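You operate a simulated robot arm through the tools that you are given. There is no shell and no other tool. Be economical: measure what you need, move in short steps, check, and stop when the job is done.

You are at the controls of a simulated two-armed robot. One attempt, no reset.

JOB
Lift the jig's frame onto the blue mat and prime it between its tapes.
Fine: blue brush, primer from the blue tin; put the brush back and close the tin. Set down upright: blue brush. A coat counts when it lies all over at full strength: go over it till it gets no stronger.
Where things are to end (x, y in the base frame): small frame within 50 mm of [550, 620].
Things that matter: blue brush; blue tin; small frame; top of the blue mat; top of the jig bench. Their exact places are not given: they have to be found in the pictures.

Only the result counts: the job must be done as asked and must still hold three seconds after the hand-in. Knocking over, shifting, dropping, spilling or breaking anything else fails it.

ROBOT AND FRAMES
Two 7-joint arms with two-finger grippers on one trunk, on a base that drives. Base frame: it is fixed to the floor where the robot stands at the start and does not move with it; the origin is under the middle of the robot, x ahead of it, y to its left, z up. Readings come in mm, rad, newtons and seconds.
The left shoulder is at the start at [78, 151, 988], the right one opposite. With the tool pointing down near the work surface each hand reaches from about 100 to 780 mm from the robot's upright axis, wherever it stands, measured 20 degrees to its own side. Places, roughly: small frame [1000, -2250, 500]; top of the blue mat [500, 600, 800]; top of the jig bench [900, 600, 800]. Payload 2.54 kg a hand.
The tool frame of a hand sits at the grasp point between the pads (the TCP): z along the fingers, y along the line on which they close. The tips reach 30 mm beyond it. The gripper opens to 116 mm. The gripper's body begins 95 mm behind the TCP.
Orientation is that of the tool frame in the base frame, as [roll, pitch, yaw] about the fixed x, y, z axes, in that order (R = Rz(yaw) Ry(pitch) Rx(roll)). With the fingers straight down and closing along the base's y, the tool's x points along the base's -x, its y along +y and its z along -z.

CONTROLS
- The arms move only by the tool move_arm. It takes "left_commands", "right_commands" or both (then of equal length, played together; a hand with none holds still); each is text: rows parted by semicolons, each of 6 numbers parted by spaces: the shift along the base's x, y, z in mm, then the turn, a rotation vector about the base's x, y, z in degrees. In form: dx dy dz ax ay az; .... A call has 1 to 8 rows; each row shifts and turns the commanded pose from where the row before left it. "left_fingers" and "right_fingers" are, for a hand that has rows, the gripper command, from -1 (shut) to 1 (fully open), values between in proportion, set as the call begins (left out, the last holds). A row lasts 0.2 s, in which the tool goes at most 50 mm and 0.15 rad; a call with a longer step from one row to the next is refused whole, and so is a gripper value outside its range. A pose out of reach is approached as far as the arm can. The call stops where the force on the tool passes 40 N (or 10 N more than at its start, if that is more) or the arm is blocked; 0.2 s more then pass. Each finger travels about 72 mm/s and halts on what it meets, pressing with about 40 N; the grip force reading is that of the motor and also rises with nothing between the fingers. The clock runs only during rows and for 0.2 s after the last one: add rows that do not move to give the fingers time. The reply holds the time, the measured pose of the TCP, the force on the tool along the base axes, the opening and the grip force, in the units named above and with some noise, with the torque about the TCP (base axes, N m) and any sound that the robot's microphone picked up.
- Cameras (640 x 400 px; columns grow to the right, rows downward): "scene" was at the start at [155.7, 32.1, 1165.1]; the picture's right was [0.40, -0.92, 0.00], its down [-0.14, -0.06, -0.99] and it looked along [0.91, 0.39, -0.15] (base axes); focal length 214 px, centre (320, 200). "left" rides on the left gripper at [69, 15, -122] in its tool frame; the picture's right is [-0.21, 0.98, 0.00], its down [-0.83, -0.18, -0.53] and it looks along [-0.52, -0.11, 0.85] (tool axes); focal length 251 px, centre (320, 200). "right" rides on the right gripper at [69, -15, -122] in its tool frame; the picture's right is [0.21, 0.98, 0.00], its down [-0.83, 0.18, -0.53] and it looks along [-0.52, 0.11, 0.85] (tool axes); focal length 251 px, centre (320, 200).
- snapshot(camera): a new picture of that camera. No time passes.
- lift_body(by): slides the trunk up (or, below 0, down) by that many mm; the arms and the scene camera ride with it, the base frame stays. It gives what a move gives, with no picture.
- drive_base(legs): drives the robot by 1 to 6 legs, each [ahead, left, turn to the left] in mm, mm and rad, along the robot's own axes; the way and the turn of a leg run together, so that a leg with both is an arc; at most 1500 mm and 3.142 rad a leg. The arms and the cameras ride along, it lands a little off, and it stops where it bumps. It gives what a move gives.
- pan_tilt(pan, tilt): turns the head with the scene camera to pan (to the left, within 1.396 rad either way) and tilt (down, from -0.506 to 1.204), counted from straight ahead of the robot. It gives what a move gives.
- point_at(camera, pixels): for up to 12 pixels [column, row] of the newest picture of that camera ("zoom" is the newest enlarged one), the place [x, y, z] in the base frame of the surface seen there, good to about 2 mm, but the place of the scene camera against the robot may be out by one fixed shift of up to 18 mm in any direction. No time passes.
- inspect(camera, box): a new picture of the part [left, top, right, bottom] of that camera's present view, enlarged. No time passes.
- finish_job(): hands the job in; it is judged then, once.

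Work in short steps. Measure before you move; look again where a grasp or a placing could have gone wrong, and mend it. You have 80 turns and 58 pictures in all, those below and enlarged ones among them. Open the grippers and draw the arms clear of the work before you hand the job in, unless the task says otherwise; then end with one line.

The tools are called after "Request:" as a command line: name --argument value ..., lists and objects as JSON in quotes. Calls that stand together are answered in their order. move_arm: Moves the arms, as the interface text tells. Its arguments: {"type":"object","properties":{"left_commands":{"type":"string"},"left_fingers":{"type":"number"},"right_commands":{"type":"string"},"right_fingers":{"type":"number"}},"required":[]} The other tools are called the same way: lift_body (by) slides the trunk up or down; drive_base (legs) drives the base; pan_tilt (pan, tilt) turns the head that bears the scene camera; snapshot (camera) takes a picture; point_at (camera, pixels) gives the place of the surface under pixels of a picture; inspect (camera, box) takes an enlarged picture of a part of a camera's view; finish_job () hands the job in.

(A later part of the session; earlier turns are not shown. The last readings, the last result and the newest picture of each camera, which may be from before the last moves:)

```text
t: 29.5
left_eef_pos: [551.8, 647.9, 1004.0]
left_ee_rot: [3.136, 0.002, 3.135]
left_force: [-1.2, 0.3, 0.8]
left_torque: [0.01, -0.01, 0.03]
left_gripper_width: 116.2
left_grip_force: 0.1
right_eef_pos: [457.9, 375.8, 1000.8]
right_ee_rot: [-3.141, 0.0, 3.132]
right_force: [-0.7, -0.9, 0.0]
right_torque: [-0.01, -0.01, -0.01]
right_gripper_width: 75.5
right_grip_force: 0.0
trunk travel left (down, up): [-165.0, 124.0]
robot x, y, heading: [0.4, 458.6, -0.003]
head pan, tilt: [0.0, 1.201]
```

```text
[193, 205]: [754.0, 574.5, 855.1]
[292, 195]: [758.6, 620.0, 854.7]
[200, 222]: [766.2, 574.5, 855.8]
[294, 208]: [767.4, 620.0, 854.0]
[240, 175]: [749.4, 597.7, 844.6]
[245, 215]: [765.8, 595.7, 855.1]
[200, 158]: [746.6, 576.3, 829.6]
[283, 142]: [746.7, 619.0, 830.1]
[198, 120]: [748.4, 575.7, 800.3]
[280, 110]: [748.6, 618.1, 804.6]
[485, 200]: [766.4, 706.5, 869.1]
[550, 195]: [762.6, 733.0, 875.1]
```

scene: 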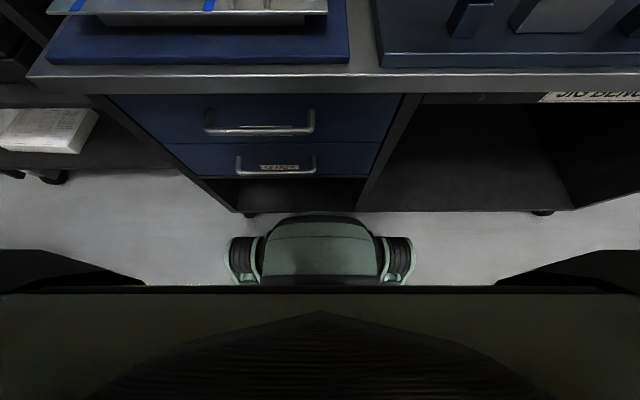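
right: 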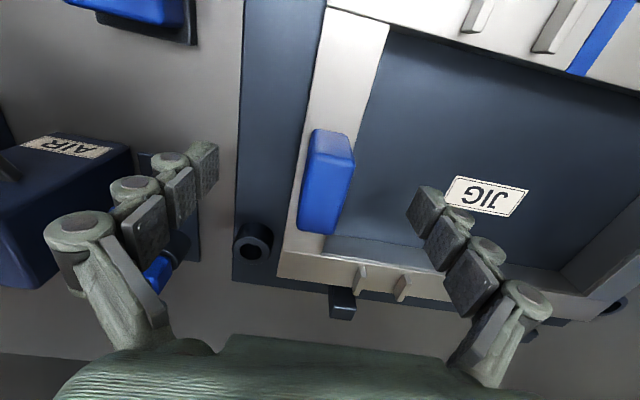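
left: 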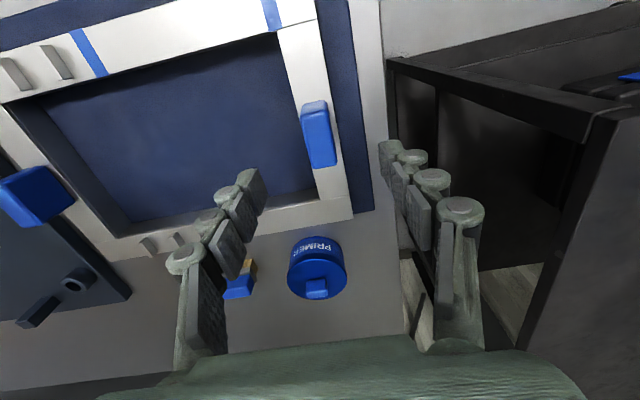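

The base front is at x≈252 and the drawer handles at x≈367, so I can advance 70 mm. I'll also lower the trunk 70 mm for better reach at working height.

Request:
drive_base --legs '[[70, 0, 0.005]]'

Request:
lift_body --by -60

Request:
move_arm --left_commands "8 0 4 0 0 8.5; 8 0 4 0 0 8.5; 8 0 4 0 0 8.5; 8 0 4 0 0 8.5; 8 0 4 0 0 8.5; 8 0 4 0 0 8.5; 8 0 4 0 0 8.5; 8 0 4 0 0 8.5"

```text
t: 30.5
left_eef_pos: [620.9, 651.3, 1001.9]
left_ee_rot: [3.135, 0.002, -3.139]
left_force: [0.4, 0.6, -0.7]
left_torque: [0.0, 0.05, -0.01]
left_gripper_width: 116.1
left_grip_force: 0.1
right_eef_pos: [530.0, 378.2, 1001.1]
right_ee_rot: [-3.141, 0.0, 3.139]
right_force: [0.6, -1.6, 0.0]
right_torque: [0.01, 0.01, -0.02]
right_gripper_width: 75.2
right_grip_force: 0.1
trunk travel left (down, up): [-165.0, 124.0]
robot x, y, heading: [75.8, 460.7, -0.002]
head pan, tilt: [0.0, 1.201]
```

```text
t: 31.5
left_eef_pos: [620.0, 650.7, 943.6]
left_ee_rot: [3.137, 0.001, -3.14]
left_force: [0.8, -0.1, -0.1]
left_torque: [0.03, -0.02, 0.02]
left_gripper_width: 115.8
left_grip_force: 0.0
right_eef_pos: [528.0, 378.4, 941.0]
right_ee_rot: [-3.14, 0.0, 3.136]
right_force: [0.1, -0.5, -0.2]
right_torque: [-0.01, 0.02, 0.0]
right_gripper_width: 75.5
right_grip_force: 0.0
trunk travel left (down, up): [-105.0, 184.0]
robot x, y, heading: [73.6, 462.4, -0.002]
head pan, tilt: [0.0, 1.201]
```

```text
t: 33.3
left_eef_pos: [649.4, 677.8, 953.0]
left_ee_rot: [3.137, 0.003, -1.949]
left_force: [0.0, 0.0, 0.1]
left_torque: [-0.01, 0.0, 0.01]
left_gripper_width: 116.0
left_grip_force: 0.1
left hand out of reach, approached as far as the arm can: row 2, 3, 4, 5, 6, 7, 8
right_eef_pos: [528.9, 378.0, 941.2]
right_ee_rot: [-3.139, 0.0, 3.138]
right_force: [-0.5, 0.5, -0.1]
right_torque: [0.01, 0.01, -0.01]
right_gripper_width: 75.2
right_grip_force: 0.1
trunk travel left (down, up): [-105.0, 184.0]
robot x, y, heading: [74.6, 464.3, 0.002]
head pan, tilt: [0.0, 1.201]
```

Turning that way costs reach. The natural orientation (closing along y) will also work for knob and brush, so I'll turn back.

Request:
move_arm --left_commands "0 0 0 0 0 -8.5; 0 0 0 0 0 -8.5; 0 0 0 0 0 -8.5; 0 0 0 0 0 -8.5; 0 0 0 0 0 -8.5; 0 0 0 0 0 -8.5; 0 0 0 0 0 -8.5; 0 0 0 0 0 -8.5"

```text
t: 35.1
left_eef_pos: [650.5, 677.6, 952.4]
left_ee_rot: [3.135, 0.004, 3.141]
left_force: [-0.6, 0.5, 0.2]
left_torque: [-0.01, 0.01, 0.0]
left_gripper_width: 115.9
left_grip_force: 0.0
right_eef_pos: [529.3, 377.7, 940.2]
right_ee_rot: [-3.14, 0.0, 3.139]
right_force: [-0.1, -0.2, -0.2]
right_torque: [0.02, 0.01, -0.05]
right_gripper_width: 75.6
right_grip_force: 0.2
trunk travel left (down, up): [-105.0, 184.0]
robot x, y, heading: [70.3, 458.0, -0.003]
head pan, tilt: [0.0, 1.201]
```

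Now I'll move above the knob at (767,721) and look.

Request:
move_arm --left_commands "38.8 14.5 -9 0 0 0; 38.8 14.5 -9 0 0 0; 38.8 14.5 -9 0 0 0; 0 0 0 0 0 0" --left_fingers 0.2

Request:
snapshot --camera "left"

```text
t: 36.1
left_eef_pos: [714.4, 746.1, 907.3]
left_ee_rot: [3.137, 0.001, -3.14]
left_force: [-0.6, 0.1, -0.6]
left_torque: [0.0, 0.03, 0.03]
left_gripper_width: 69.8
left_grip_force: 0.1
left hand out of reach, approached as far as the arm can: row 1, 2, 3
right_eef_pos: [530.8, 377.9, 940.5]
right_ee_rot: [-3.139, 0.0, 3.137]
right_force: [-0.3, 0.3, 0.4]
right_torque: [-0.02, 0.0, -0.01]
right_gripper_width: 75.6
right_grip_force: 0.0
trunk travel left (down, up): [-105.0, 184.0]
robot x, y, heading: [71.2, 460.4, -0.004]
head pan, tilt: [0.0, 1.201]
```

```text
29 pictures are left
```

left: 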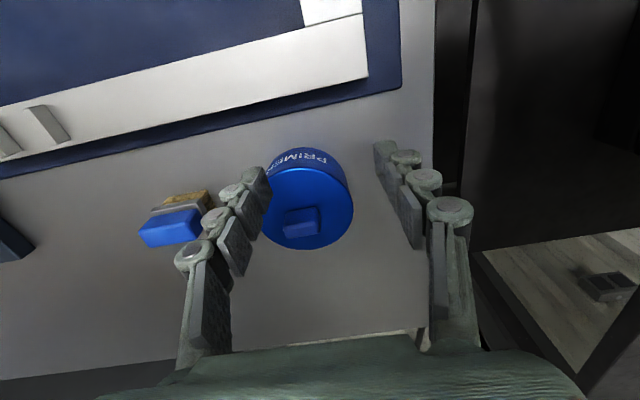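

Reach is limited since the wrist sits well above the shoulder, so raising the trunk is the right way. I'll raise it 150 mm, then move the hand out and down.

Request:
lift_body --by 150

Request:
move_arm --left_commands "0 -6 -45 0 0 0; 0 -6 -45 0 0 0; 15 -6 -40 0 0 0; 15 -6 0 0 0 0; 15 0 0 0 0 0; 8 0 0 0 0 0; 0 0 0 0 0 0"

Request:
snapshot --camera "left"

```text
t: 37.9
left_eef_pos: [714.7, 746.8, 1056.5]
left_ee_rot: [3.137, 0.002, -3.142]
left_force: [0.6, -0.4, -0.5]
left_torque: [0.01, 0.01, -0.03]
left_gripper_width: 69.8
left_grip_force: 0.1
right_eef_pos: [530.3, 378.5, 1089.4]
right_ee_rot: [-3.14, 0.0, 3.137]
right_force: [-0.7, -0.6, 0.4]
right_torque: [0.03, -0.02, 0.0]
right_gripper_width: 75.7
right_grip_force: 0.0
trunk travel left (down, up): [-255.0, 34.0]
robot x, y, heading: [72.7, 459.6, 0.006]
head pan, tilt: [0.0, 1.201]
```

```text
t: 39.5
left_eef_pos: [747.1, 728.3, 927.2]
left_ee_rot: [3.137, 0.006, -3.139]
left_force: [-0.1, 0.5, 0.4]
left_torque: [0.06, -0.01, 0.02]
left_gripper_width: 69.7
left_grip_force: 0.0
left hand out of reach, approached as far as the arm can: row 5, 6
right_eef_pos: [527.8, 377.8, 1090.1]
right_ee_rot: [-3.14, 0.0, 3.138]
right_force: [-0.5, -1.0, -0.4]
right_torque: [-0.02, -0.03, 0.03]
right_gripper_width: 75.3
right_grip_force: 0.0
trunk travel left (down, up): [-255.0, 34.0]
robot x, y, heading: [70.5, 457.2, -0.002]
head pan, tilt: [0.0, 1.201]
```

```text
28 pictures are left
```

left: 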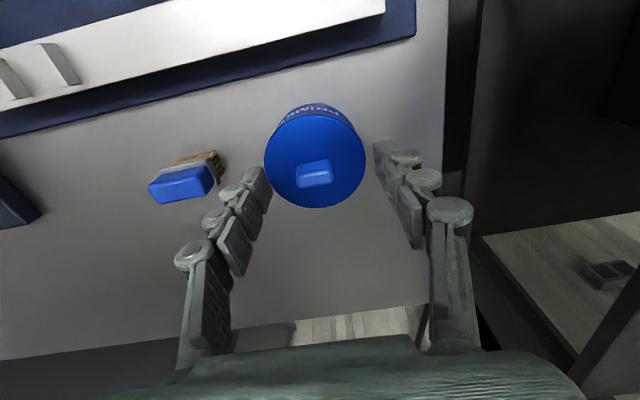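

I'm about 20 mm short. I'll drive 22 mm ahead and 50 mm left, raise the trunk 30 mm, and remeasure the knob.

Request:
point_at --camera "left" --pixels '[[300, 172], [331, 170], [315, 165], [315, 178], [265, 165], [365, 155], [315, 205], [312, 118], [180, 182], [210, 180], [152, 188], [317, 185]]'

Request:
drive_base --legs '[[22, 50, 0]]'

Request:
lift_body --by 30

```text
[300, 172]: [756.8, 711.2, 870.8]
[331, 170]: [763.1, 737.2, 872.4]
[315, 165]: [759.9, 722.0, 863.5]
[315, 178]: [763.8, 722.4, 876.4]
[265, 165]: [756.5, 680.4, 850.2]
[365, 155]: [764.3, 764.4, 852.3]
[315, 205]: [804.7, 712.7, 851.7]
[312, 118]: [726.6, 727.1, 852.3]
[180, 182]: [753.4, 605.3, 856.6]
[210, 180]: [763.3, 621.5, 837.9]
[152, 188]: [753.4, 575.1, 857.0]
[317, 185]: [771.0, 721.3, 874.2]
```

```text
t: 40.8
left_eef_pos: [748.0, 779.6, 929.0]
left_ee_rot: [3.138, 0.006, -3.139]
left_force: [-0.2, -0.5, 0.0]
left_torque: [-0.01, -0.01, 0.0]
left_gripper_width: 69.5
left_grip_force: 0.1
right_eef_pos: [532.0, 428.4, 1091.2]
right_ee_rot: [-3.138, 0.003, 3.139]
right_force: [-0.2, 0.1, -0.3]
right_torque: [-0.02, 0.02, -0.02]
right_gripper_width: 75.4
right_grip_force: 0.1
trunk travel left (down, up): [-255.0, 34.0]
robot x, y, heading: [72.1, 512.8, 0.0]
head pan, tilt: [0.0, 1.201]
stopped in leg 1: the robot was blocked; the commanded pose is now the measured one
```

```text
t: 41.6
left_eef_pos: [749.2, 780.5, 959.0]
left_ee_rot: [3.138, 0.009, -3.14]
left_force: [0.4, -0.3, -0.1]
left_torque: [-0.02, -0.02, 0.02]
left_gripper_width: 69.7
left_grip_force: 0.1
right_eef_pos: [531.3, 431.7, 1121.3]
right_ee_rot: [-3.138, 0.003, 3.14]
right_force: [0.3, -0.6, 0.4]
right_torque: [0.0, 0.01, 0.0]
right_gripper_width: 75.6
right_grip_force: 0.1
trunk travel left (down, up): [-285.0, 4.0]
robot x, y, heading: [76.2, 511.4, -0.002]
head pan, tilt: [0.0, 1.201]
```

The base is blocked ahead, so this is as close as it goes. I'll back off 5 mm to release contact, then bring the hand to the knob at the new height.

Request:
drive_base --legs '[[-5, 0, 0]]'

Request:
move_arm --left_commands "0 -28 -15 0 0 0; 0 -29.5 -15 0 0 0; 12 0 -6 0 0 0; 11 0 -4 0 0 0; 0 0 0 0 0 0"

Request:
snapshot --camera "left"

```text
t: 42.3
left_eef_pos: [747.5, 779.2, 958.0]
left_ee_rot: [3.137, 0.007, -3.139]
left_force: [-0.1, 0.2, -0.6]
left_torque: [-0.01, -0.01, -0.03]
left_gripper_width: 69.6
left_grip_force: 0.0
right_eef_pos: [530.3, 428.0, 1120.4]
right_ee_rot: [-3.139, 0.0, 3.137]
right_force: [-0.8, -0.2, -1.1]
right_torque: [-0.01, -0.04, -0.02]
right_gripper_width: 75.4
right_grip_force: 0.1
trunk travel left (down, up): [-285.0, 4.0]
robot x, y, heading: [73.2, 518.2, -0.003]
head pan, tilt: [0.0, 1.201]
```

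```text
t: 43.5
left_eef_pos: [734.0, 742.7, 917.8]
left_ee_rot: [3.138, 0.006, -3.138]
left_force: [-0.2, -0.4, 0.4]
left_torque: [0.0, -0.02, 0.03]
left_gripper_width: 69.5
left_grip_force: 0.1
left hand out of reach, approached as far as the arm can: row 1, 2, 3, 4
right_eef_pos: [530.5, 428.2, 1120.2]
right_ee_rot: [-3.14, 0.002, 3.137]
right_force: [0.4, -0.6, 0.7]
right_torque: [0.01, 0.0, 0.02]
right_gripper_width: 75.3
right_grip_force: 0.1
trunk travel left (down, up): [-285.0, 4.0]
robot x, y, heading: [72.3, 513.4, -0.005]
head pan, tilt: [0.0, 1.201]
```

```text
27 pictures are left
```

left: 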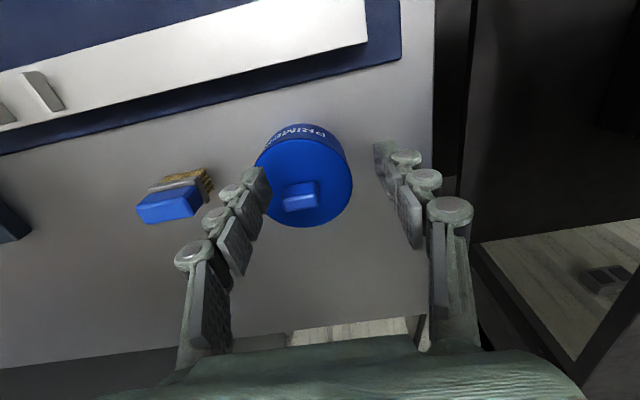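

Reach limit is wrist bend, it seems. Tilting the fingers forward about the closing axis (base y) is harmless for the grips, so I'll tilt 16° and go to the knob.

Request:
move_arm --left_commands "0 0 0 0 -8 0; 0 0 0 0 -8 0; 10 -7 4 0 0 0; 12 -7 0 0 0 0; 11 -6 0 0 0 0; 0 0 0 0 0 0"

```text
t: 44.9
left_eef_pos: [766.3, 722.8, 921.7]
left_ee_rot: [3.138, 0.284, -3.14]
left_force: [0.1, 0.0, -0.4]
left_torque: [0.0, -0.01, 0.01]
left_gripper_width: 69.7
left_grip_force: 0.1
right_eef_pos: [530.4, 428.8, 1120.0]
right_ee_rot: [3.141, 0.0, 3.137]
right_force: [0.5, 0.2, -0.7]
right_torque: [-0.02, 0.03, 0.0]
right_gripper_width: 75.4
right_grip_force: 0.0
trunk travel left (down, up): [-285.0, 4.0]
robot x, y, heading: [73.2, 512.9, -0.007]
head pan, tilt: [0.0, 1.201]
```

Reached (766,723,922) with the tilt. I'll go down to z≈887 and close on the knob.

Request:
move_arm --left_commands "-2 0 -12 0 0 0; -2 0 -12 0 0 0; -1 0.5 -10 0 0 0; 0 0 0 0 0 0"

Request:
snapshot --camera "left"

```text
t: 45.9
left_eef_pos: [761.3, 721.4, 888.2]
left_ee_rot: [3.136, 0.283, -3.141]
left_force: [0.1, 0.2, -0.4]
left_torque: [0.04, 0.01, 0.0]
left_gripper_width: 69.8
left_grip_force: 0.1
right_eef_pos: [530.4, 428.1, 1120.8]
right_ee_rot: [-3.139, 0.0, 3.139]
right_force: [0.0, -0.8, 0.0]
right_torque: [-0.01, 0.01, -0.02]
right_gripper_width: 75.5
right_grip_force: 0.0
trunk travel left (down, up): [-285.0, 4.0]
robot x, y, heading: [72.4, 510.3, 0.002]
head pan, tilt: [0.0, 1.201]
```

```text
26 pictures are left
```

left: 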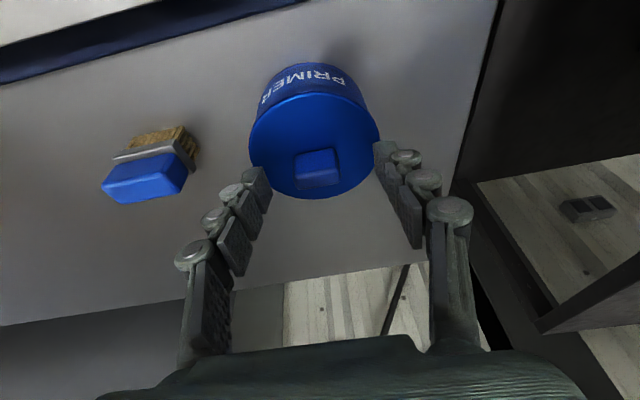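

The knob at (318,167) is centred between the tips. Closing.

Request:
move_arm --left_commands "0 0 0 0 0 0; 0 0 0 0 0 0; 0 0 0 0 0 0; 0 0 0 0 0 0; 0 0 0 0 0 0" --left_fingers -1

Request:
point_at --camera "left" --pixels '[[312, 152], [312, 172], [318, 184], [304, 160], [336, 165], [318, 195]]'

```text
t: 47.1
left_eef_pos: [760.9, 722.7, 888.2]
left_ee_rot: [3.138, 0.284, -3.14]
left_force: [1.0, -0.8, 0.8]
left_torque: [0.02, -0.01, 0.02]
left_gripper_width: 28.3
left_grip_force: 39.6
right_eef_pos: [531.7, 429.0, 1120.7]
right_ee_rot: [-3.14, 0.0, 3.138]
right_force: [-0.4, -0.5, 0.2]
right_torque: [-0.01, -0.03, -0.03]
right_gripper_width: 75.4
right_grip_force: 0.0
trunk travel left (down, up): [-285.0, 4.0]
robot x, y, heading: [78.8, 513.6, -0.002]
head pan, tilt: [0.0, 1.201]
heard: snap
```

```text
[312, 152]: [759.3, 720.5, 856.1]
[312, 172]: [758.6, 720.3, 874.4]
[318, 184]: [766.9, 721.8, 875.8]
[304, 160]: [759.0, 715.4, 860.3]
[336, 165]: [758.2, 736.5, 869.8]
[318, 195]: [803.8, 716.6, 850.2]
```

The grip holds at 28 mm; I heard a "snap", possibly the lid loosening. I'll lift slowly.

Request:
move_arm --left_commands "0 0 4 0 0 0; 0 0 6 0 0 0; 0 0 10 0 0 0; 0 0 15 0 0 0; 0 0 10 0 0 0"

Request:
snapshot --camera "left"

```text
t: 48.3
left_eef_pos: [759.8, 722.3, 932.8]
left_ee_rot: [3.139, 0.285, -3.14]
left_force: [0.0, -0.3, -0.4]
left_torque: [0.0, 0.02, -0.03]
left_gripper_width: 28.4
left_grip_force: 39.9
right_eef_pos: [530.1, 427.7, 1120.4]
right_ee_rot: [-3.14, -0.001, 3.14]
right_force: [0.4, 0.4, 0.1]
right_torque: [0.02, 0.0, -0.02]
right_gripper_width: 75.2
right_grip_force: 0.0
trunk travel left (down, up): [-285.0, 4.0]
robot x, y, heading: [74.2, 513.9, -0.002]
head pan, tilt: [0.0, 1.201]
```

```text
25 pictures are left
```

left: 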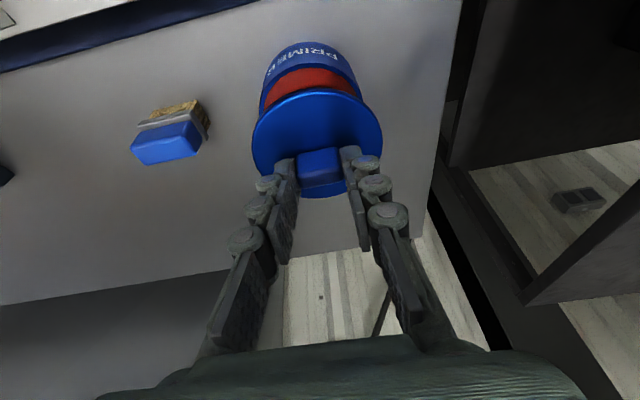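

The lid is off and red primer is visible in the tin. I'll carry the lid to a free bench spot at about (740,510), right of the brush.

Request:
move_arm --left_commands "-4 -10 15 0 0 0; -4 -40 0 0 0 0; -4 -42 0 0 0 0; -4 -42 0 0 0 0; -4 -42 0 0 0 0; 0 -36 0 0 0 0; 0 0 0 0 0 0"

Request:
snapshot --camera "left"

```text
t: 49.9
left_eef_pos: [669.3, 609.6, 943.3]
left_ee_rot: [3.138, 0.284, -3.139]
left_force: [0.0, 0.1, 0.1]
left_torque: [0.0, 0.01, -0.01]
left_gripper_width: 28.4
left_grip_force: 40.4
left hand out of reach, approached as far as the arm can: row 3, 4, 5, 6
right_eef_pos: [530.4, 429.3, 1120.2]
right_ee_rot: [-3.14, -0.001, 3.14]
right_force: [-0.4, 0.4, 0.0]
right_torque: [-0.04, -0.02, -0.02]
right_gripper_width: 75.4
right_grip_force: 0.1
trunk travel left (down, up): [-285.0, 4.0]
robot x, y, heading: [76.4, 514.3, -0.0]
head pan, tilt: [0.0, 1.201]
```

```text
24 pictures are left
```

left: 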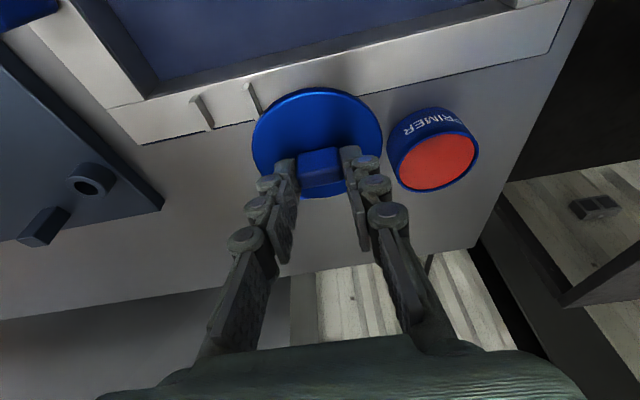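

The left hand can't cross that far. I'll drive the robot 120 mm right with the lid held (lid bottom ≈ 890, above the brush top at 857).

Request:
drive_base --legs '[[-4, 0, 0], [0, -120, 0]]'

Request:
move_arm --left_commands "20 6 0 0 0 0; 20 6 0 0 0 0; 20 6 0 0 0 0; 10 0 0 0 0 0; 0 0 0 0 0 0"

```text
t: 52.0
left_eef_pos: [665.3, 487.7, 943.8]
left_ee_rot: [3.141, 0.285, -3.138]
left_force: [-0.5, 0.1, -0.2]
left_torque: [0.05, -0.01, 0.02]
left_gripper_width: 28.6
left_grip_force: 39.7
right_eef_pos: [527.0, 306.8, 1119.5]
right_ee_rot: [-3.141, -0.001, -3.142]
right_force: [-0.1, 0.0, 0.0]
right_torque: [0.01, 0.03, 0.02]
right_gripper_width: 75.3
right_grip_force: 0.1
trunk travel left (down, up): [-285.0, 4.0]
robot x, y, heading: [66.0, 389.0, 0.004]
head pan, tilt: [0.0, 1.201]
```

```text
t: 53.2
left_eef_pos: [718.5, 526.3, 944.7]
left_ee_rot: [3.141, 0.288, -3.138]
left_force: [-0.2, 0.5, -0.1]
left_torque: [-0.02, 0.01, -0.01]
left_gripper_width: 28.3
left_grip_force: 40.0
left hand out of reach, approached as far as the arm can: row 1, 2, 3, 4
right_eef_pos: [526.6, 304.5, 1121.3]
right_ee_rot: [-3.14, -0.002, -3.14]
right_force: [0.4, -0.7, -1.1]
right_torque: [0.03, -0.02, 0.03]
right_gripper_width: 75.3
right_grip_force: 0.1
trunk travel left (down, up): [-285.0, 4.0]
robot x, y, heading: [71.2, 389.6, 0.003]
head pan, tilt: [0.0, 1.201]
```

Lower it for more reach, toward lid centre (740,510).

Request:
move_arm --left_commands "0 -6 -15 0 0 0; 0 -6 -20 0 0 0; 8 -3 -15 0 0 0; 9 0 0 0 0 0; 0 0 0 0 0 0"

Request:
snapshot --camera "left"

```text
t: 54.4
left_eef_pos: [718.3, 529.8, 894.8]
left_ee_rot: [-3.141, 0.285, -3.137]
left_force: [-0.3, -0.1, 0.0]
left_torque: [0.0, -0.03, 0.04]
left_gripper_width: 28.4
left_grip_force: 40.0
left hand out of reach, approached as far as the arm can: row 1, 2, 3, 4
right_eef_pos: [527.4, 305.8, 1120.0]
right_ee_rot: [-3.14, 0.001, 3.14]
right_force: [-0.1, -0.2, 0.1]
right_torque: [-0.02, -0.03, -0.02]
right_gripper_width: 75.7
right_grip_force: 0.1
trunk travel left (down, up): [-285.0, 4.0]
robot x, y, heading: [66.9, 391.4, 0.007]
head pan, tilt: [0.0, 1.201]
```

```text
23 pictures are left
```

left: 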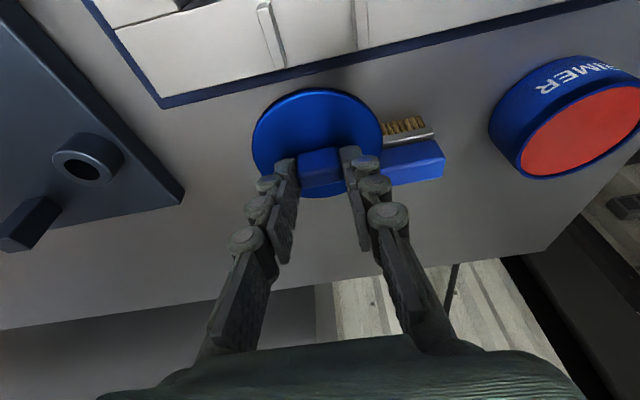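

The lid is too near the brush and the hand won't go farther inward. I'll drive 60 mm more right, then extend slightly.

Request:
drive_base --legs '[[0, -60, 0]]'

Request:
move_arm --left_commands "6 16 0 0 0 0; 8 16 0 0 0 0; 6 0 0 0 0 0; 0 0 0 0 0 0"

Request:
snapshot --camera "left"

```text
t: 55.7
left_eef_pos: [719.3, 472.1, 893.3]
left_ee_rot: [3.139, 0.286, -3.137]
left_force: [-0.8, -0.7, 0.3]
left_torque: [0.05, 0.02, -0.01]
left_gripper_width: 28.5
left_grip_force: 40.4
right_eef_pos: [527.6, 248.1, 1120.1]
right_ee_rot: [-3.14, -0.001, -3.141]
right_force: [0.7, -0.6, 0.4]
right_torque: [0.03, 0.01, 0.0]
right_gripper_width: 75.7
right_grip_force: 0.2
trunk travel left (down, up): [-285.0, 4.0]
robot x, y, heading: [71.1, 328.5, -0.0]
head pan, tilt: [0.0, 1.201]
```

```text
t: 56.7
left_eef_pos: [738.4, 504.3, 892.1]
left_ee_rot: [3.141, 0.286, -3.137]
left_force: [-0.2, -0.3, 0.2]
left_torque: [0.0, 0.02, -0.03]
left_gripper_width: 28.4
left_grip_force: 39.4
right_eef_pos: [526.3, 248.1, 1120.5]
right_ee_rot: [-3.14, 0.0, -3.141]
right_force: [0.0, 0.5, -0.2]
right_torque: [0.01, -0.03, 0.01]
right_gripper_width: 75.6
right_grip_force: 0.0
trunk travel left (down, up): [-285.0, 4.0]
robot x, y, heading: [73.0, 333.3, 0.004]
head pan, tilt: [0.0, 1.201]
```

```text
22 pictures are left
```

left: 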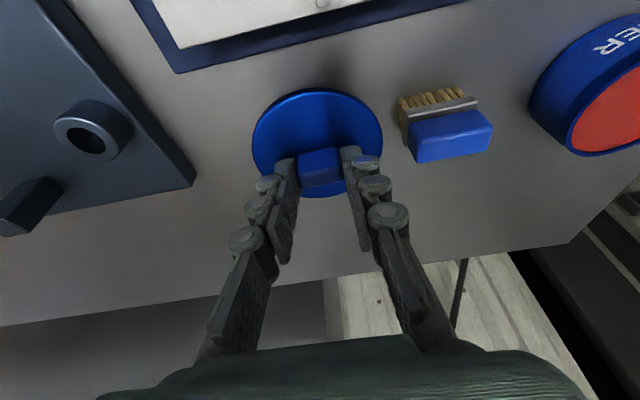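

The lid now has clear bench below. I'll lower in steps until contact.

Request:
move_arm --left_commands "0 0 -12 0 0 0; 0 0 -12 0 0 0; 0 0 -6 0 0 0; 0 0 -4 0 0 0; 0 0 -4 0 0 0; 0 0 -3 0 0 0; 0 0 -3 0 0 0"

```text
t: 58.3
left_eef_pos: [738.7, 504.8, 850.7]
left_ee_rot: [3.141, 0.287, -3.136]
left_force: [0.3, -0.3, -0.3]
left_torque: [0.02, -0.04, -0.04]
left_gripper_width: 28.6
left_grip_force: 39.5
right_eef_pos: [526.8, 247.5, 1120.0]
right_ee_rot: [-3.14, 0.0, -3.142]
right_force: [0.4, 0.2, -0.2]
right_torque: [0.0, 0.0, -0.02]
right_gripper_width: 75.3
right_grip_force: 0.0
trunk travel left (down, up): [-285.0, 4.0]
robot x, y, heading: [72.5, 331.9, 0.004]
head pan, tilt: [0.0, 1.201]
```

Request:
move_arm --left_commands "0 0 -2 0 0 0; 0 0 -2 0 0 0; 0 0 -2 0 0 0; 0 0 -2 0 0 0; 0 0 -2 0 0 0"

```text
t: 59.5
left_eef_pos: [738.2, 504.7, 842.1]
left_ee_rot: [-3.14, 0.289, -3.137]
left_force: [2.1, -2.4, 4.3]
left_torque: [0.02, 0.09, 0.06]
left_gripper_width: 28.6
left_grip_force: 39.9
right_eef_pos: [527.4, 247.6, 1120.3]
right_ee_rot: [-3.141, 0.003, 3.14]
right_force: [0.8, 0.1, 0.5]
right_torque: [0.02, 0.0, -0.03]
right_gripper_width: 75.4
right_grip_force: 0.2
trunk travel left (down, up): [-285.0, 4.0]
robot x, y, heading: [71.8, 330.0, 0.001]
head pan, tilt: [0.0, 1.201]
```

Contact at TCP z≈842. I'll open and lift away.

Request:
move_arm --left_commands "0 0 0 0 0 0; 0 0 0 0 0 0; 0 0 0 0 0 0; 0 0 20 0 0 0; 0 0 30 0 0 0; 0 0 30 0 0 0; 0 0 0 0 0 0" --left_fingers 0

Request:
snapshot --camera "left"

```text
t: 61.1
left_eef_pos: [736.5, 505.7, 922.0]
left_ee_rot: [3.141, 0.287, -3.135]
left_force: [-0.1, 0.2, -0.1]
left_torque: [0.0, 0.02, 0.01]
left_gripper_width: 57.8
left_grip_force: 0.1
right_eef_pos: [527.2, 248.2, 1121.4]
right_ee_rot: [-3.14, -0.001, -3.14]
right_force: [0.0, 0.1, -0.5]
right_torque: [-0.01, 0.01, 0.02]
right_gripper_width: 75.5
right_grip_force: 0.1
trunk travel left (down, up): [-285.0, 4.0]
robot x, y, heading: [67.6, 331.3, 0.003]
head pan, tilt: [0.0, 1.201]
```

```text
21 pictures are left
```

left: 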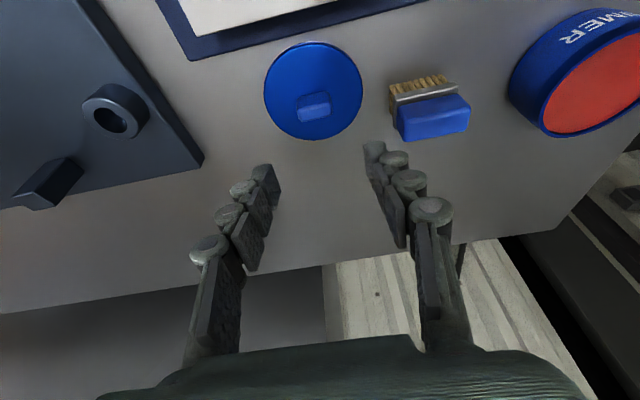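

The lid lies flat at (743,505). Now measuring brush and open tin.

Request:
point_at --camera "left" --pixels '[[397, 110], [468, 105], [400, 137], [466, 128], [430, 135], [425, 95], [393, 95], [605, 95], [545, 110], [612, 38], [314, 105], [312, 45]]'

```text
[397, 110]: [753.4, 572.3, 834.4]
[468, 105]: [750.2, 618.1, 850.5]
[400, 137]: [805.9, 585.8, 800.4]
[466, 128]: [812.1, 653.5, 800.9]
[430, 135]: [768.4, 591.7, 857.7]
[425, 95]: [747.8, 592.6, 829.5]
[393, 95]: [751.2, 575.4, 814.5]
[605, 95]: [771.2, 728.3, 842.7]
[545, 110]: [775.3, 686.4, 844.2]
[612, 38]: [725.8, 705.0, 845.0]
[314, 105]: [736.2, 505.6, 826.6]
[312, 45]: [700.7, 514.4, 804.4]
```

Brush centre (758.5, 596), handle z 832–857. Moving above it with fingers at ~72 mm.

Request:
move_arm --left_commands "0 30 0 0 0 0; 5 30 0 0 0 0; 10 30 -10 0 0 0; 0 0 -12 0 0 0; 0 0 0 0 0 0" --left_fingers 0.24

Request:
snapshot --camera "left"

```text
t: 62.3
left_eef_pos: [755.5, 594.0, 897.4]
left_ee_rot: [3.141, 0.287, -3.136]
left_force: [-0.1, 0.4, 0.1]
left_torque: [0.02, 0.02, 0.0]
left_gripper_width: 71.7
left_grip_force: 0.1
right_eef_pos: [527.3, 247.2, 1121.7]
right_ee_rot: [-3.14, 0.001, -3.141]
right_force: [0.0, -0.8, -0.2]
right_torque: [0.03, 0.0, -0.02]
right_gripper_width: 75.4
right_grip_force: 0.2
trunk travel left (down, up): [-285.0, 4.0]
robot x, y, heading: [68.7, 327.9, 0.001]
head pan, tilt: [0.0, 1.201]
```

```text
20 pictures are left
```

left: 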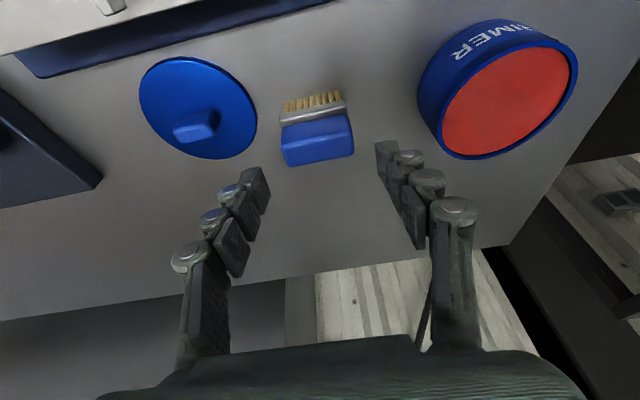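

The brush is centred between the tips. Descend to TCP z≈863 and close.

Request:
move_arm --left_commands "-1 1 -12 0 0 0; -1 1 -12 0 0 0; -1 0 -10 0 0 0; 0 0 0 0 0 0"

Request:
move_arm --left_commands "0 0 0 0 0 0; 0 0 0 0 0 0; 0 0 0 0 0 0; 0 0 0 0 0 0" --left_fingers -1

Request:
snapshot --camera "left"

```text
t: 63.3
left_eef_pos: [751.0, 597.1, 865.2]
left_ee_rot: [3.141, 0.287, -3.138]
left_force: [0.4, -1.2, -0.4]
left_torque: [0.01, 0.01, -0.01]
left_gripper_width: 71.9
left_grip_force: 0.0
right_eef_pos: [527.2, 247.8, 1120.1]
right_ee_rot: [-3.137, 0.0, -3.141]
right_force: [1.0, 0.7, -0.4]
right_torque: [-0.03, 0.02, 0.0]
right_gripper_width: 75.3
right_grip_force: 0.1
trunk travel left (down, up): [-285.0, 4.0]
robot x, y, heading: [69.3, 328.5, -0.002]
head pan, tilt: [0.0, 1.201]
```

```text
t: 64.3
left_eef_pos: [751.0, 597.7, 865.4]
left_ee_rot: [3.139, 0.286, -3.136]
left_force: [0.3, 0.7, 1.4]
left_torque: [-0.03, 0.0, -0.01]
left_gripper_width: 48.6
left_grip_force: 39.8
right_eef_pos: [528.0, 247.4, 1119.1]
right_ee_rot: [-3.139, -0.001, 3.14]
right_force: [-0.2, 0.8, 0.1]
right_torque: [-0.03, 0.0, 0.01]
right_gripper_width: 75.4
right_grip_force: 0.0
trunk travel left (down, up): [-285.0, 4.0]
robot x, y, heading: [67.8, 328.8, 0.0]
head pan, tilt: [0.0, 1.201]
```

```text
19 pictures are left
```

left: 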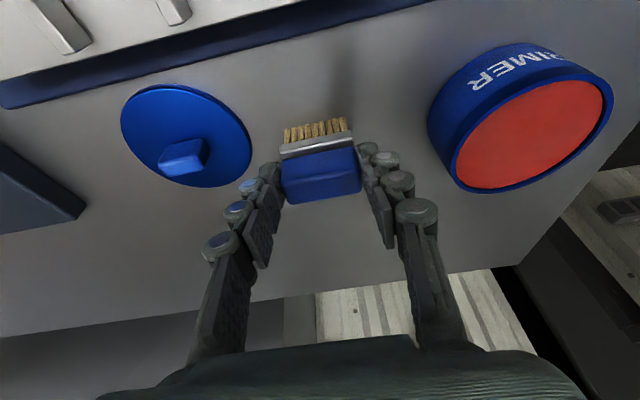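

The brush is gripped (48.6 mm). Lift 75 mm, then drive 124 mm left so the hand comes over the tin.

Request:
move_arm --left_commands "0 0 15 0 0 0; 0 0 30 0 0 0; 0 0 30 0 0 0; 0 0 0 0 0 0"

Request:
drive_base --legs '[[0, 124, 0]]'

Request:
move_arm --left_commands "7 0 0 0 0 0; 0 0 0 0 0 0"

Request:
snapshot --camera "left"

```text
t: 65.3
left_eef_pos: [751.1, 595.5, 941.2]
left_ee_rot: [3.14, 0.284, -3.135]
left_force: [-0.1, 0.5, -0.2]
left_torque: [-0.03, -0.01, -0.01]
left_gripper_width: 48.9
left_grip_force: 39.9
right_eef_pos: [527.6, 247.8, 1118.9]
right_ee_rot: [-3.139, 0.002, -3.141]
right_force: [-0.5, 0.5, -0.4]
right_torque: [0.0, -0.02, 0.02]
right_gripper_width: 75.3
right_grip_force: 0.0
trunk travel left (down, up): [-285.0, 4.0]
robot x, y, heading: [69.0, 329.2, 0.002]
head pan, tilt: [0.0, 1.201]
```

```text
t: 67.1
left_eef_pos: [748.3, 719.5, 941.6]
left_ee_rot: [-3.141, 0.284, -3.133]
left_force: [0.3, -0.5, -0.4]
left_torque: [-0.05, -0.02, -0.02]
left_gripper_width: 48.7
left_grip_force: 40.0
right_eef_pos: [528.5, 373.5, 1119.6]
right_ee_rot: [-3.138, 0.0, -3.137]
right_force: [0.1, -0.4, -0.8]
right_torque: [0.02, -0.01, -0.02]
right_gripper_width: 75.5
right_grip_force: 0.1
trunk travel left (down, up): [-285.0, 4.0]
robot x, y, heading: [69.5, 454.9, 0.004]
head pan, tilt: [0.0, 1.201]
```

```text
t: 67.7
left_eef_pos: [756.4, 718.2, 940.3]
left_ee_rot: [3.142, 0.286, -3.133]
left_force: [-1.6, -0.3, -0.4]
left_torque: [-0.01, 0.04, 0.01]
left_gripper_width: 48.8
left_grip_force: 40.2
right_eef_pos: [526.7, 371.8, 1120.6]
right_ee_rot: [-3.14, -0.001, -3.139]
right_force: [0.2, -0.3, 0.3]
right_torque: [0.0, -0.01, 0.03]
right_gripper_width: 75.3
right_grip_force: 0.0
trunk travel left (down, up): [-285.0, 4.0]
robot x, y, heading: [72.6, 448.5, 0.003]
head pan, tilt: [0.0, 1.201]
```

```text
18 pictures are left
```

left: 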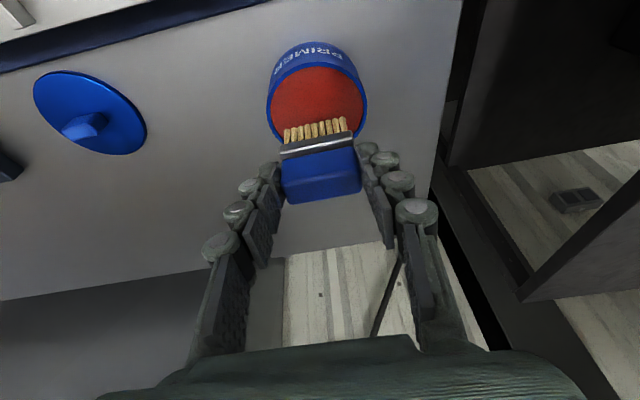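

Measuring the tin rim in this view to centre the brush.

Request:
point_at --camera "left" --pixels '[[271, 108], [364, 103], [315, 60], [318, 85], [300, 90], [365, 115], [269, 100], [340, 80]]'

```text
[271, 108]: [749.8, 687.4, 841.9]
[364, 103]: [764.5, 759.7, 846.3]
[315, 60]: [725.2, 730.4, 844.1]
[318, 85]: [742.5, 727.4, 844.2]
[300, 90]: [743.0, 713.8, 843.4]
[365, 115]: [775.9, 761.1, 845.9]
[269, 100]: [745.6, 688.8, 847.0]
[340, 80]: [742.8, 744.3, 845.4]
```

Tin centre ≈ (763,723.5), primer at z≈844. I'll dip the bristles ~14 mm in, wait, and lift.

Request:
move_arm --left_commands "0 5 -15 0 0 0; 0 0 -18 0 0 0; 0 0 -15 0 0 0; 0 0 0 0 0 0; 0 0 0 0 0 0; 0 0 12 0 0 0; 0 0 20 0 0 0; 0 0 25 0 0 0"

Request:
snapshot --camera "left"

```text
t: 69.5
left_eef_pos: [755.4, 724.1, 950.2]
left_ee_rot: [3.141, 0.283, -3.133]
left_force: [0.7, 0.4, -0.7]
left_torque: [-0.01, 0.01, 0.0]
left_gripper_width: 48.8
left_grip_force: 39.7
right_eef_pos: [527.5, 371.5, 1119.2]
right_ee_rot: [3.141, 0.0, -3.139]
right_force: [0.1, 0.2, 0.1]
right_torque: [-0.01, 0.04, -0.04]
right_gripper_width: 75.4
right_grip_force: 0.1
trunk travel left (down, up): [-285.0, 4.0]
robot x, y, heading: [68.7, 455.5, 0.005]
head pan, tilt: [0.0, 1.201]
```

```text
17 pictures are left
```

left: 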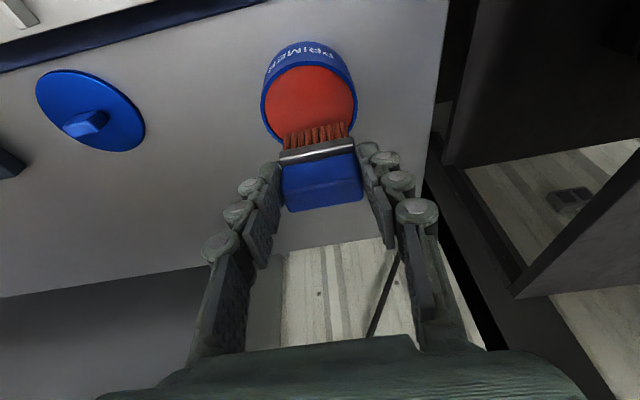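

The bristles are loaded. I'll measure the near rail and tapes with the scene camera zoom (bias known about +16 in z).

Request:
pan_tilt --pan 0.4 --tilt 0.85

Request:
inspect --camera "scene" --box '[200, 90, 400, 215]'

```text
t: 70.4
left_eef_pos: [756.0, 724.9, 952.5]
left_ee_rot: [3.14, 0.286, -3.133]
left_force: [0.5, -0.1, -0.9]
left_torque: [0.02, -0.03, 0.0]
left_gripper_width: 48.7
left_grip_force: 39.5
right_eef_pos: [527.4, 371.0, 1118.9]
right_ee_rot: [-3.141, 0.0, -3.138]
right_force: [0.7, 0.6, -1.2]
right_torque: [-0.02, 0.03, -0.01]
right_gripper_width: 75.4
right_grip_force: 0.0
trunk travel left (down, up): [-285.0, 4.0]
robot x, y, heading: [67.1, 451.9, 0.006]
head pan, tilt: [0.4, 0.85]
```

```text
3.20 times, centred on (300, 152) of scene
```

zoom: 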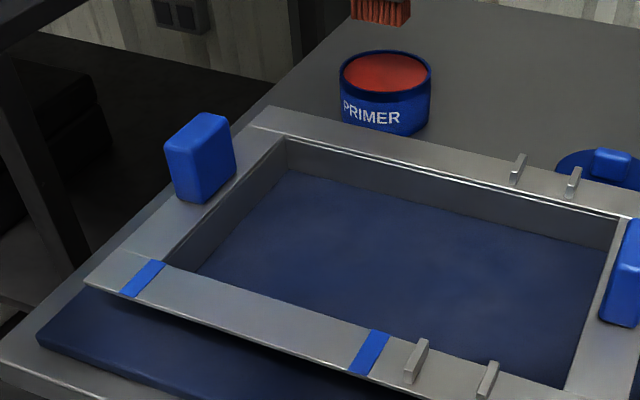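

Request:
point_at --camera "zoom" --pixels '[[139, 294], [167, 264], [122, 290], [152, 262], [348, 368], [372, 333], [366, 374], [386, 337], [240, 330], [260, 297], [90, 283], [205, 120]]'

```text
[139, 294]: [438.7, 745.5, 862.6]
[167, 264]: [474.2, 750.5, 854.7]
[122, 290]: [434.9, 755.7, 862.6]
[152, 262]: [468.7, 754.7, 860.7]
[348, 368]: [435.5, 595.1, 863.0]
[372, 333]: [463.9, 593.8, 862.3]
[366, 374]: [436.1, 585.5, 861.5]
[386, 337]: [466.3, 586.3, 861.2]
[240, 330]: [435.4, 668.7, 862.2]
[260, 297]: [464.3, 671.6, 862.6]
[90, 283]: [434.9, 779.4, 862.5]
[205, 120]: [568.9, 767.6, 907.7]
```

Corrected: bare zone y≈601–753, rail x≈429–466, top z 847. I'll carry the brush back over the frame (keeping clear of the left handle) to the middle of the near rail.

Request:
move_arm --left_commands "-35 -12 10 0 0 0; -45 -12 0 0 0 0; -45 -12 0 0 0 0; -48 -8 0 0 0 0; -48 0 0 0 0 0; -48 0 0 0 0 0; -46 0 0 0 0 0; 0 0 0 0 0 0"

Request:
move_arm --left_commands "0 0 -20 0 0 0; 0 0 -15 0 0 0; 0 0 0 0 0 0"

Request:
inspect --camera "scene" --box '[200, 90, 400, 215]'

```text
t: 72.2
left_eef_pos: [439.7, 680.2, 964.0]
left_ee_rot: [3.14, 0.285, -3.132]
left_force: [0.4, 1.6, -0.4]
left_torque: [0.01, -0.01, 0.01]
left_gripper_width: 48.6
left_grip_force: 40.6
right_eef_pos: [527.4, 371.3, 1119.2]
right_ee_rot: [3.14, 0.0, -3.138]
right_force: [0.1, -0.5, -1.1]
right_torque: [-0.02, -0.02, 0.01]
right_gripper_width: 75.3
right_grip_force: 0.0
trunk travel left (down, up): [-285.0, 4.0]
robot x, y, heading: [69.2, 450.2, 0.002]
head pan, tilt: [0.4, 0.85]
```

```text
t: 73.0
left_eef_pos: [441.4, 680.3, 925.7]
left_ee_rot: [-3.141, 0.284, -3.132]
left_force: [0.2, -0.2, -0.6]
left_torque: [0.01, 0.02, -0.04]
left_gripper_width: 48.7
left_grip_force: 39.9
right_eef_pos: [527.6, 371.6, 1119.2]
right_ee_rot: [-3.14, -0.001, -3.139]
right_force: [0.0, 0.3, -0.7]
right_torque: [0.03, -0.04, 0.0]
right_gripper_width: 75.4
right_grip_force: 0.0
trunk travel left (down, up): [-285.0, 4.0]
robot x, y, heading: [67.2, 449.7, 0.01]
head pan, tilt: [0.4, 0.85]
```

```text
3.20 times, centred on (300, 152) of scene
```

zoom: 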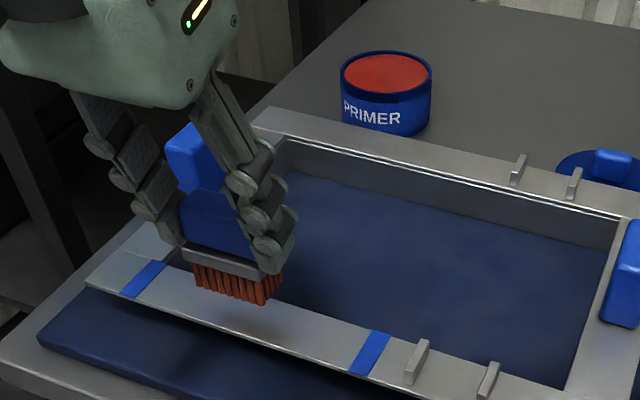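

The brush hangs over the rail centre. I'll lower to touch and read the force.

Request:
move_arm --left_commands "0 0 -8 0 0 0; 0 0 -4 0 0 0; 0 0 -3 0 0 0; 0 0 0 0 0 0"

```text
t: 74.0
left_eef_pos: [447.1, 681.2, 915.3]
left_ee_rot: [3.139, 0.284, -3.133]
left_force: [0.5, -0.6, 0.0]
left_torque: [-0.04, 0.0, 0.01]
left_gripper_width: 48.8
left_grip_force: 40.1
left hand out of reach, approached as far as the arm can: row 1
right_eef_pos: [526.4, 371.1, 1120.7]
right_ee_rot: [-3.14, 0.001, -3.139]
right_force: [0.2, 0.1, 0.0]
right_torque: [0.05, 0.02, 0.01]
right_gripper_width: 75.6
right_grip_force: 0.0
trunk travel left (down, up): [-285.0, 4.0]
robot x, y, heading: [72.3, 455.7, 0.009]
head pan, tilt: [0.4, 0.85]
```

Contact isn't reached and the arm is folded near its inner limit. I'll raise the brush, drive back 110 mm and re-extend.

Request:
move_arm --left_commands "0 0 15 0 0 0; 0 0 15 0 0 0"

Request:
drive_base --legs '[[-110, 0, 0]]'

Request:
move_arm --left_commands "35 0 0 0 0 0; 35 0 0 0 0 0; 33 -2 0 0 0 0; 0 0 0 0 0 0"

```text
t: 74.6
left_eef_pos: [443.4, 679.7, 943.7]
left_ee_rot: [3.139, 0.287, -3.133]
left_force: [0.4, 0.5, -0.6]
left_torque: [0.0, -0.01, -0.02]
left_gripper_width: 49.0
left_grip_force: 39.9
right_eef_pos: [527.2, 372.6, 1119.6]
right_ee_rot: [-3.141, 0.0, -3.138]
right_force: [-0.8, 0.2, -0.2]
right_torque: [-0.02, -0.02, 0.03]
right_gripper_width: 75.5
right_grip_force: 0.1
trunk travel left (down, up): [-285.0, 4.0]
robot x, y, heading: [71.0, 452.6, 0.006]
head pan, tilt: [0.4, 0.85]
```

```text
t: 75.8
left_eef_pos: [331.2, 680.0, 944.0]
left_ee_rot: [3.14, 0.287, -3.131]
left_force: [0.2, -0.4, 1.1]
left_torque: [0.03, -0.03, -0.02]
left_gripper_width: 48.6
left_grip_force: 40.1
right_eef_pos: [413.7, 369.7, 1121.1]
right_ee_rot: [-3.14, 0.002, -3.139]
right_force: [-1.0, 0.7, -0.1]
right_torque: [-0.01, -0.04, -0.02]
right_gripper_width: 75.4
right_grip_force: 0.0
trunk travel left (down, up): [-285.0, 4.0]
robot x, y, heading: [-41.1, 452.1, 0.005]
head pan, tilt: [0.4, 0.85]
```

```text
t: 76.8
left_eef_pos: [435.7, 678.6, 943.6]
left_ee_rot: [3.141, 0.287, -3.134]
left_force: [-0.1, -0.2, 0.5]
left_torque: [0.02, 0.01, -0.02]
left_gripper_width: 48.9
left_grip_force: 40.0
right_eef_pos: [413.5, 370.8, 1120.3]
right_ee_rot: [-3.14, 0.0, -3.137]
right_force: [0.3, 0.0, 0.7]
right_torque: [0.0, 0.0, -0.01]
right_gripper_width: 75.2
right_grip_force: 0.0
trunk travel left (down, up): [-285.0, 4.0]
robot x, y, heading: [-45.6, 450.5, 0.007]
head pan, tilt: [0.4, 0.85]
```

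Now I'll lower to touch, in lane 1 (TCP x≈431).

Request:
move_arm --left_commands "-4 0 -15 0 0 0; 0 0 -10 0 0 0; 0 0 -4 0 0 0; 0 0 -3 0 0 0; 0 0 0 0 0 0"

```text
t: 78.0
left_eef_pos: [431.4, 674.8, 912.2]
left_ee_rot: [3.14, 0.286, -3.133]
left_force: [-0.2, 0.5, -0.4]
left_torque: [0.02, 0.01, 0.03]
left_gripper_width: 48.8
left_grip_force: 40.3
right_eef_pos: [413.6, 370.6, 1119.8]
right_ee_rot: [-3.14, 0.0, -3.138]
right_force: [0.6, 0.0, 1.3]
right_torque: [-0.01, 0.0, -0.01]
right_gripper_width: 75.3
right_grip_force: 0.2
trunk travel left (down, up): [-285.0, 4.0]
robot x, y, heading: [-45.8, 449.1, 0.004]
head pan, tilt: [0.4, 0.85]
```

Near touch. I'll press 3 mm more and stroke along lane 1 (y 622–731), then look.

Request:
move_arm --left_commands "0 0 -3 0 0 0; 0 28 0 0 0 0; 0 28 0 0 0 0; 0 -28 0 0 0 0; 0 -28 0 0 0 0; 0 -27 0 0 0 0; 0 -27 0 0 0 0; 0 0 0 0 0 0"

Request:
inspect --camera "scene" --box '[200, 60, 400, 185]'

```text
t: 79.8
left_eef_pos: [431.1, 622.3, 908.8]
left_ee_rot: [-3.141, 0.286, -3.134]
left_force: [-0.2, -0.8, -0.6]
left_torque: [0.0, 0.02, -0.02]
left_gripper_width: 48.9
left_grip_force: 39.9
right_eef_pos: [413.8, 370.7, 1121.2]
right_ee_rot: [-3.14, 0.0, -3.138]
right_force: [-0.6, -0.1, 0.7]
right_torque: [0.0, 0.01, 0.0]
right_gripper_width: 75.4
right_grip_force: 0.2
trunk travel left (down, up): [-285.0, 4.0]
robot x, y, heading: [-46.9, 451.6, 0.008]
head pan, tilt: [0.4, 0.85]
```

```text
3.20 times, centred on (300, 122) of scene
```

zoom: 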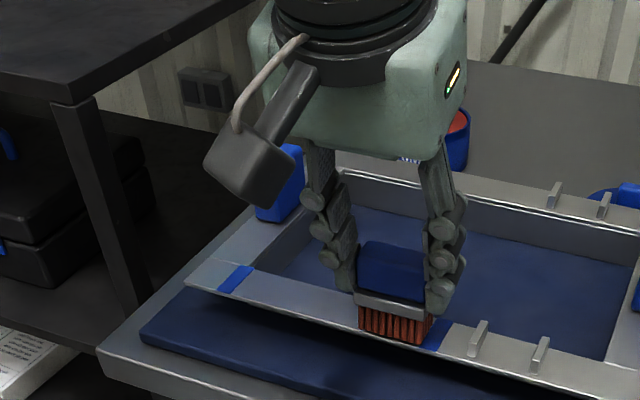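

No coat yet and no force, so bristles are still above. Lowering stepwise until the force shows.

Request:
move_arm --left_commands "0 1 -2 0 0 0; 0 0 -2 0 0 0; 0 0 -2 0 0 0; 0 0 0 0 0 0"

```text
t: 80.8
left_eef_pos: [429.8, 624.8, 905.2]
left_ee_rot: [3.14, 0.29, -3.132]
left_force: [-0.9, 1.7, 10.8]
left_torque: [0.02, -0.19, -0.01]
left_gripper_width: 48.6
left_grip_force: 39.7
right_eef_pos: [413.2, 369.9, 1121.6]
right_ee_rot: [-3.139, 0.002, -3.138]
right_force: [-0.1, -0.6, 0.4]
right_torque: [-0.02, -0.02, -0.01]
right_gripper_width: 75.8
right_grip_force: 0.2
trunk travel left (down, up): [-285.0, 4.0]
robot x, y, heading: [-43.3, 449.9, 0.006]
head pan, tilt: [0.4, 0.85]
```

Contact: 10.8 N at z≈905. I'll ease 1 mm and stroke lane 1.

Request:
move_arm --left_commands "0 0 1 0 0 0; 0 25 0 0 0 0; 0 25 0 0 0 0; 0 28 0 0 0 0; 0 30 0 0 0 0; 0 -30 0 0 0 0; 0 -30 0 0 0 0; 0 -30 0 0 0 0"

Request:
inspect --camera "scene" --box '[200, 60, 400, 185]'

```text
t: 82.6
left_eef_pos: [430.4, 640.6, 906.0]
left_ee_rot: [3.139, 0.29, -3.134]
left_force: [0.1, 7.6, 27.2]
left_torque: [0.35, -0.45, 0.1]
left_gripper_width: 49.0
left_grip_force: 39.9
right_eef_pos: [413.2, 371.1, 1121.1]
right_ee_rot: [-3.141, 0.004, -3.139]
right_force: [0.3, 0.6, 0.9]
right_torque: [0.0, -0.02, 0.0]
right_gripper_width: 75.3
right_grip_force: 0.1
trunk travel left (down, up): [-285.0, 4.0]
robot x, y, heading: [-41.3, 456.0, 0.004]
head pan, tilt: [0.4, 0.85]
```

```text
3.20 times, centred on (300, 122) of scene
```

zoom: 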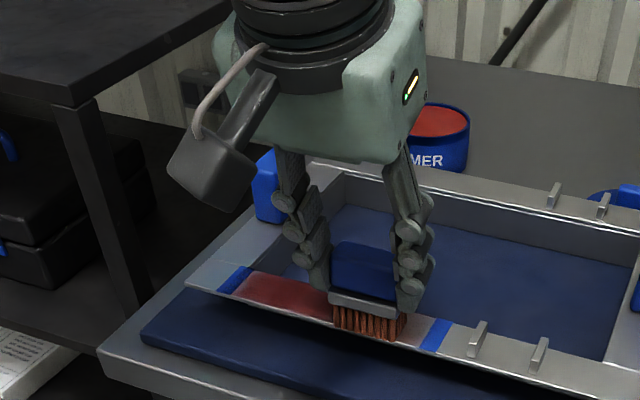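

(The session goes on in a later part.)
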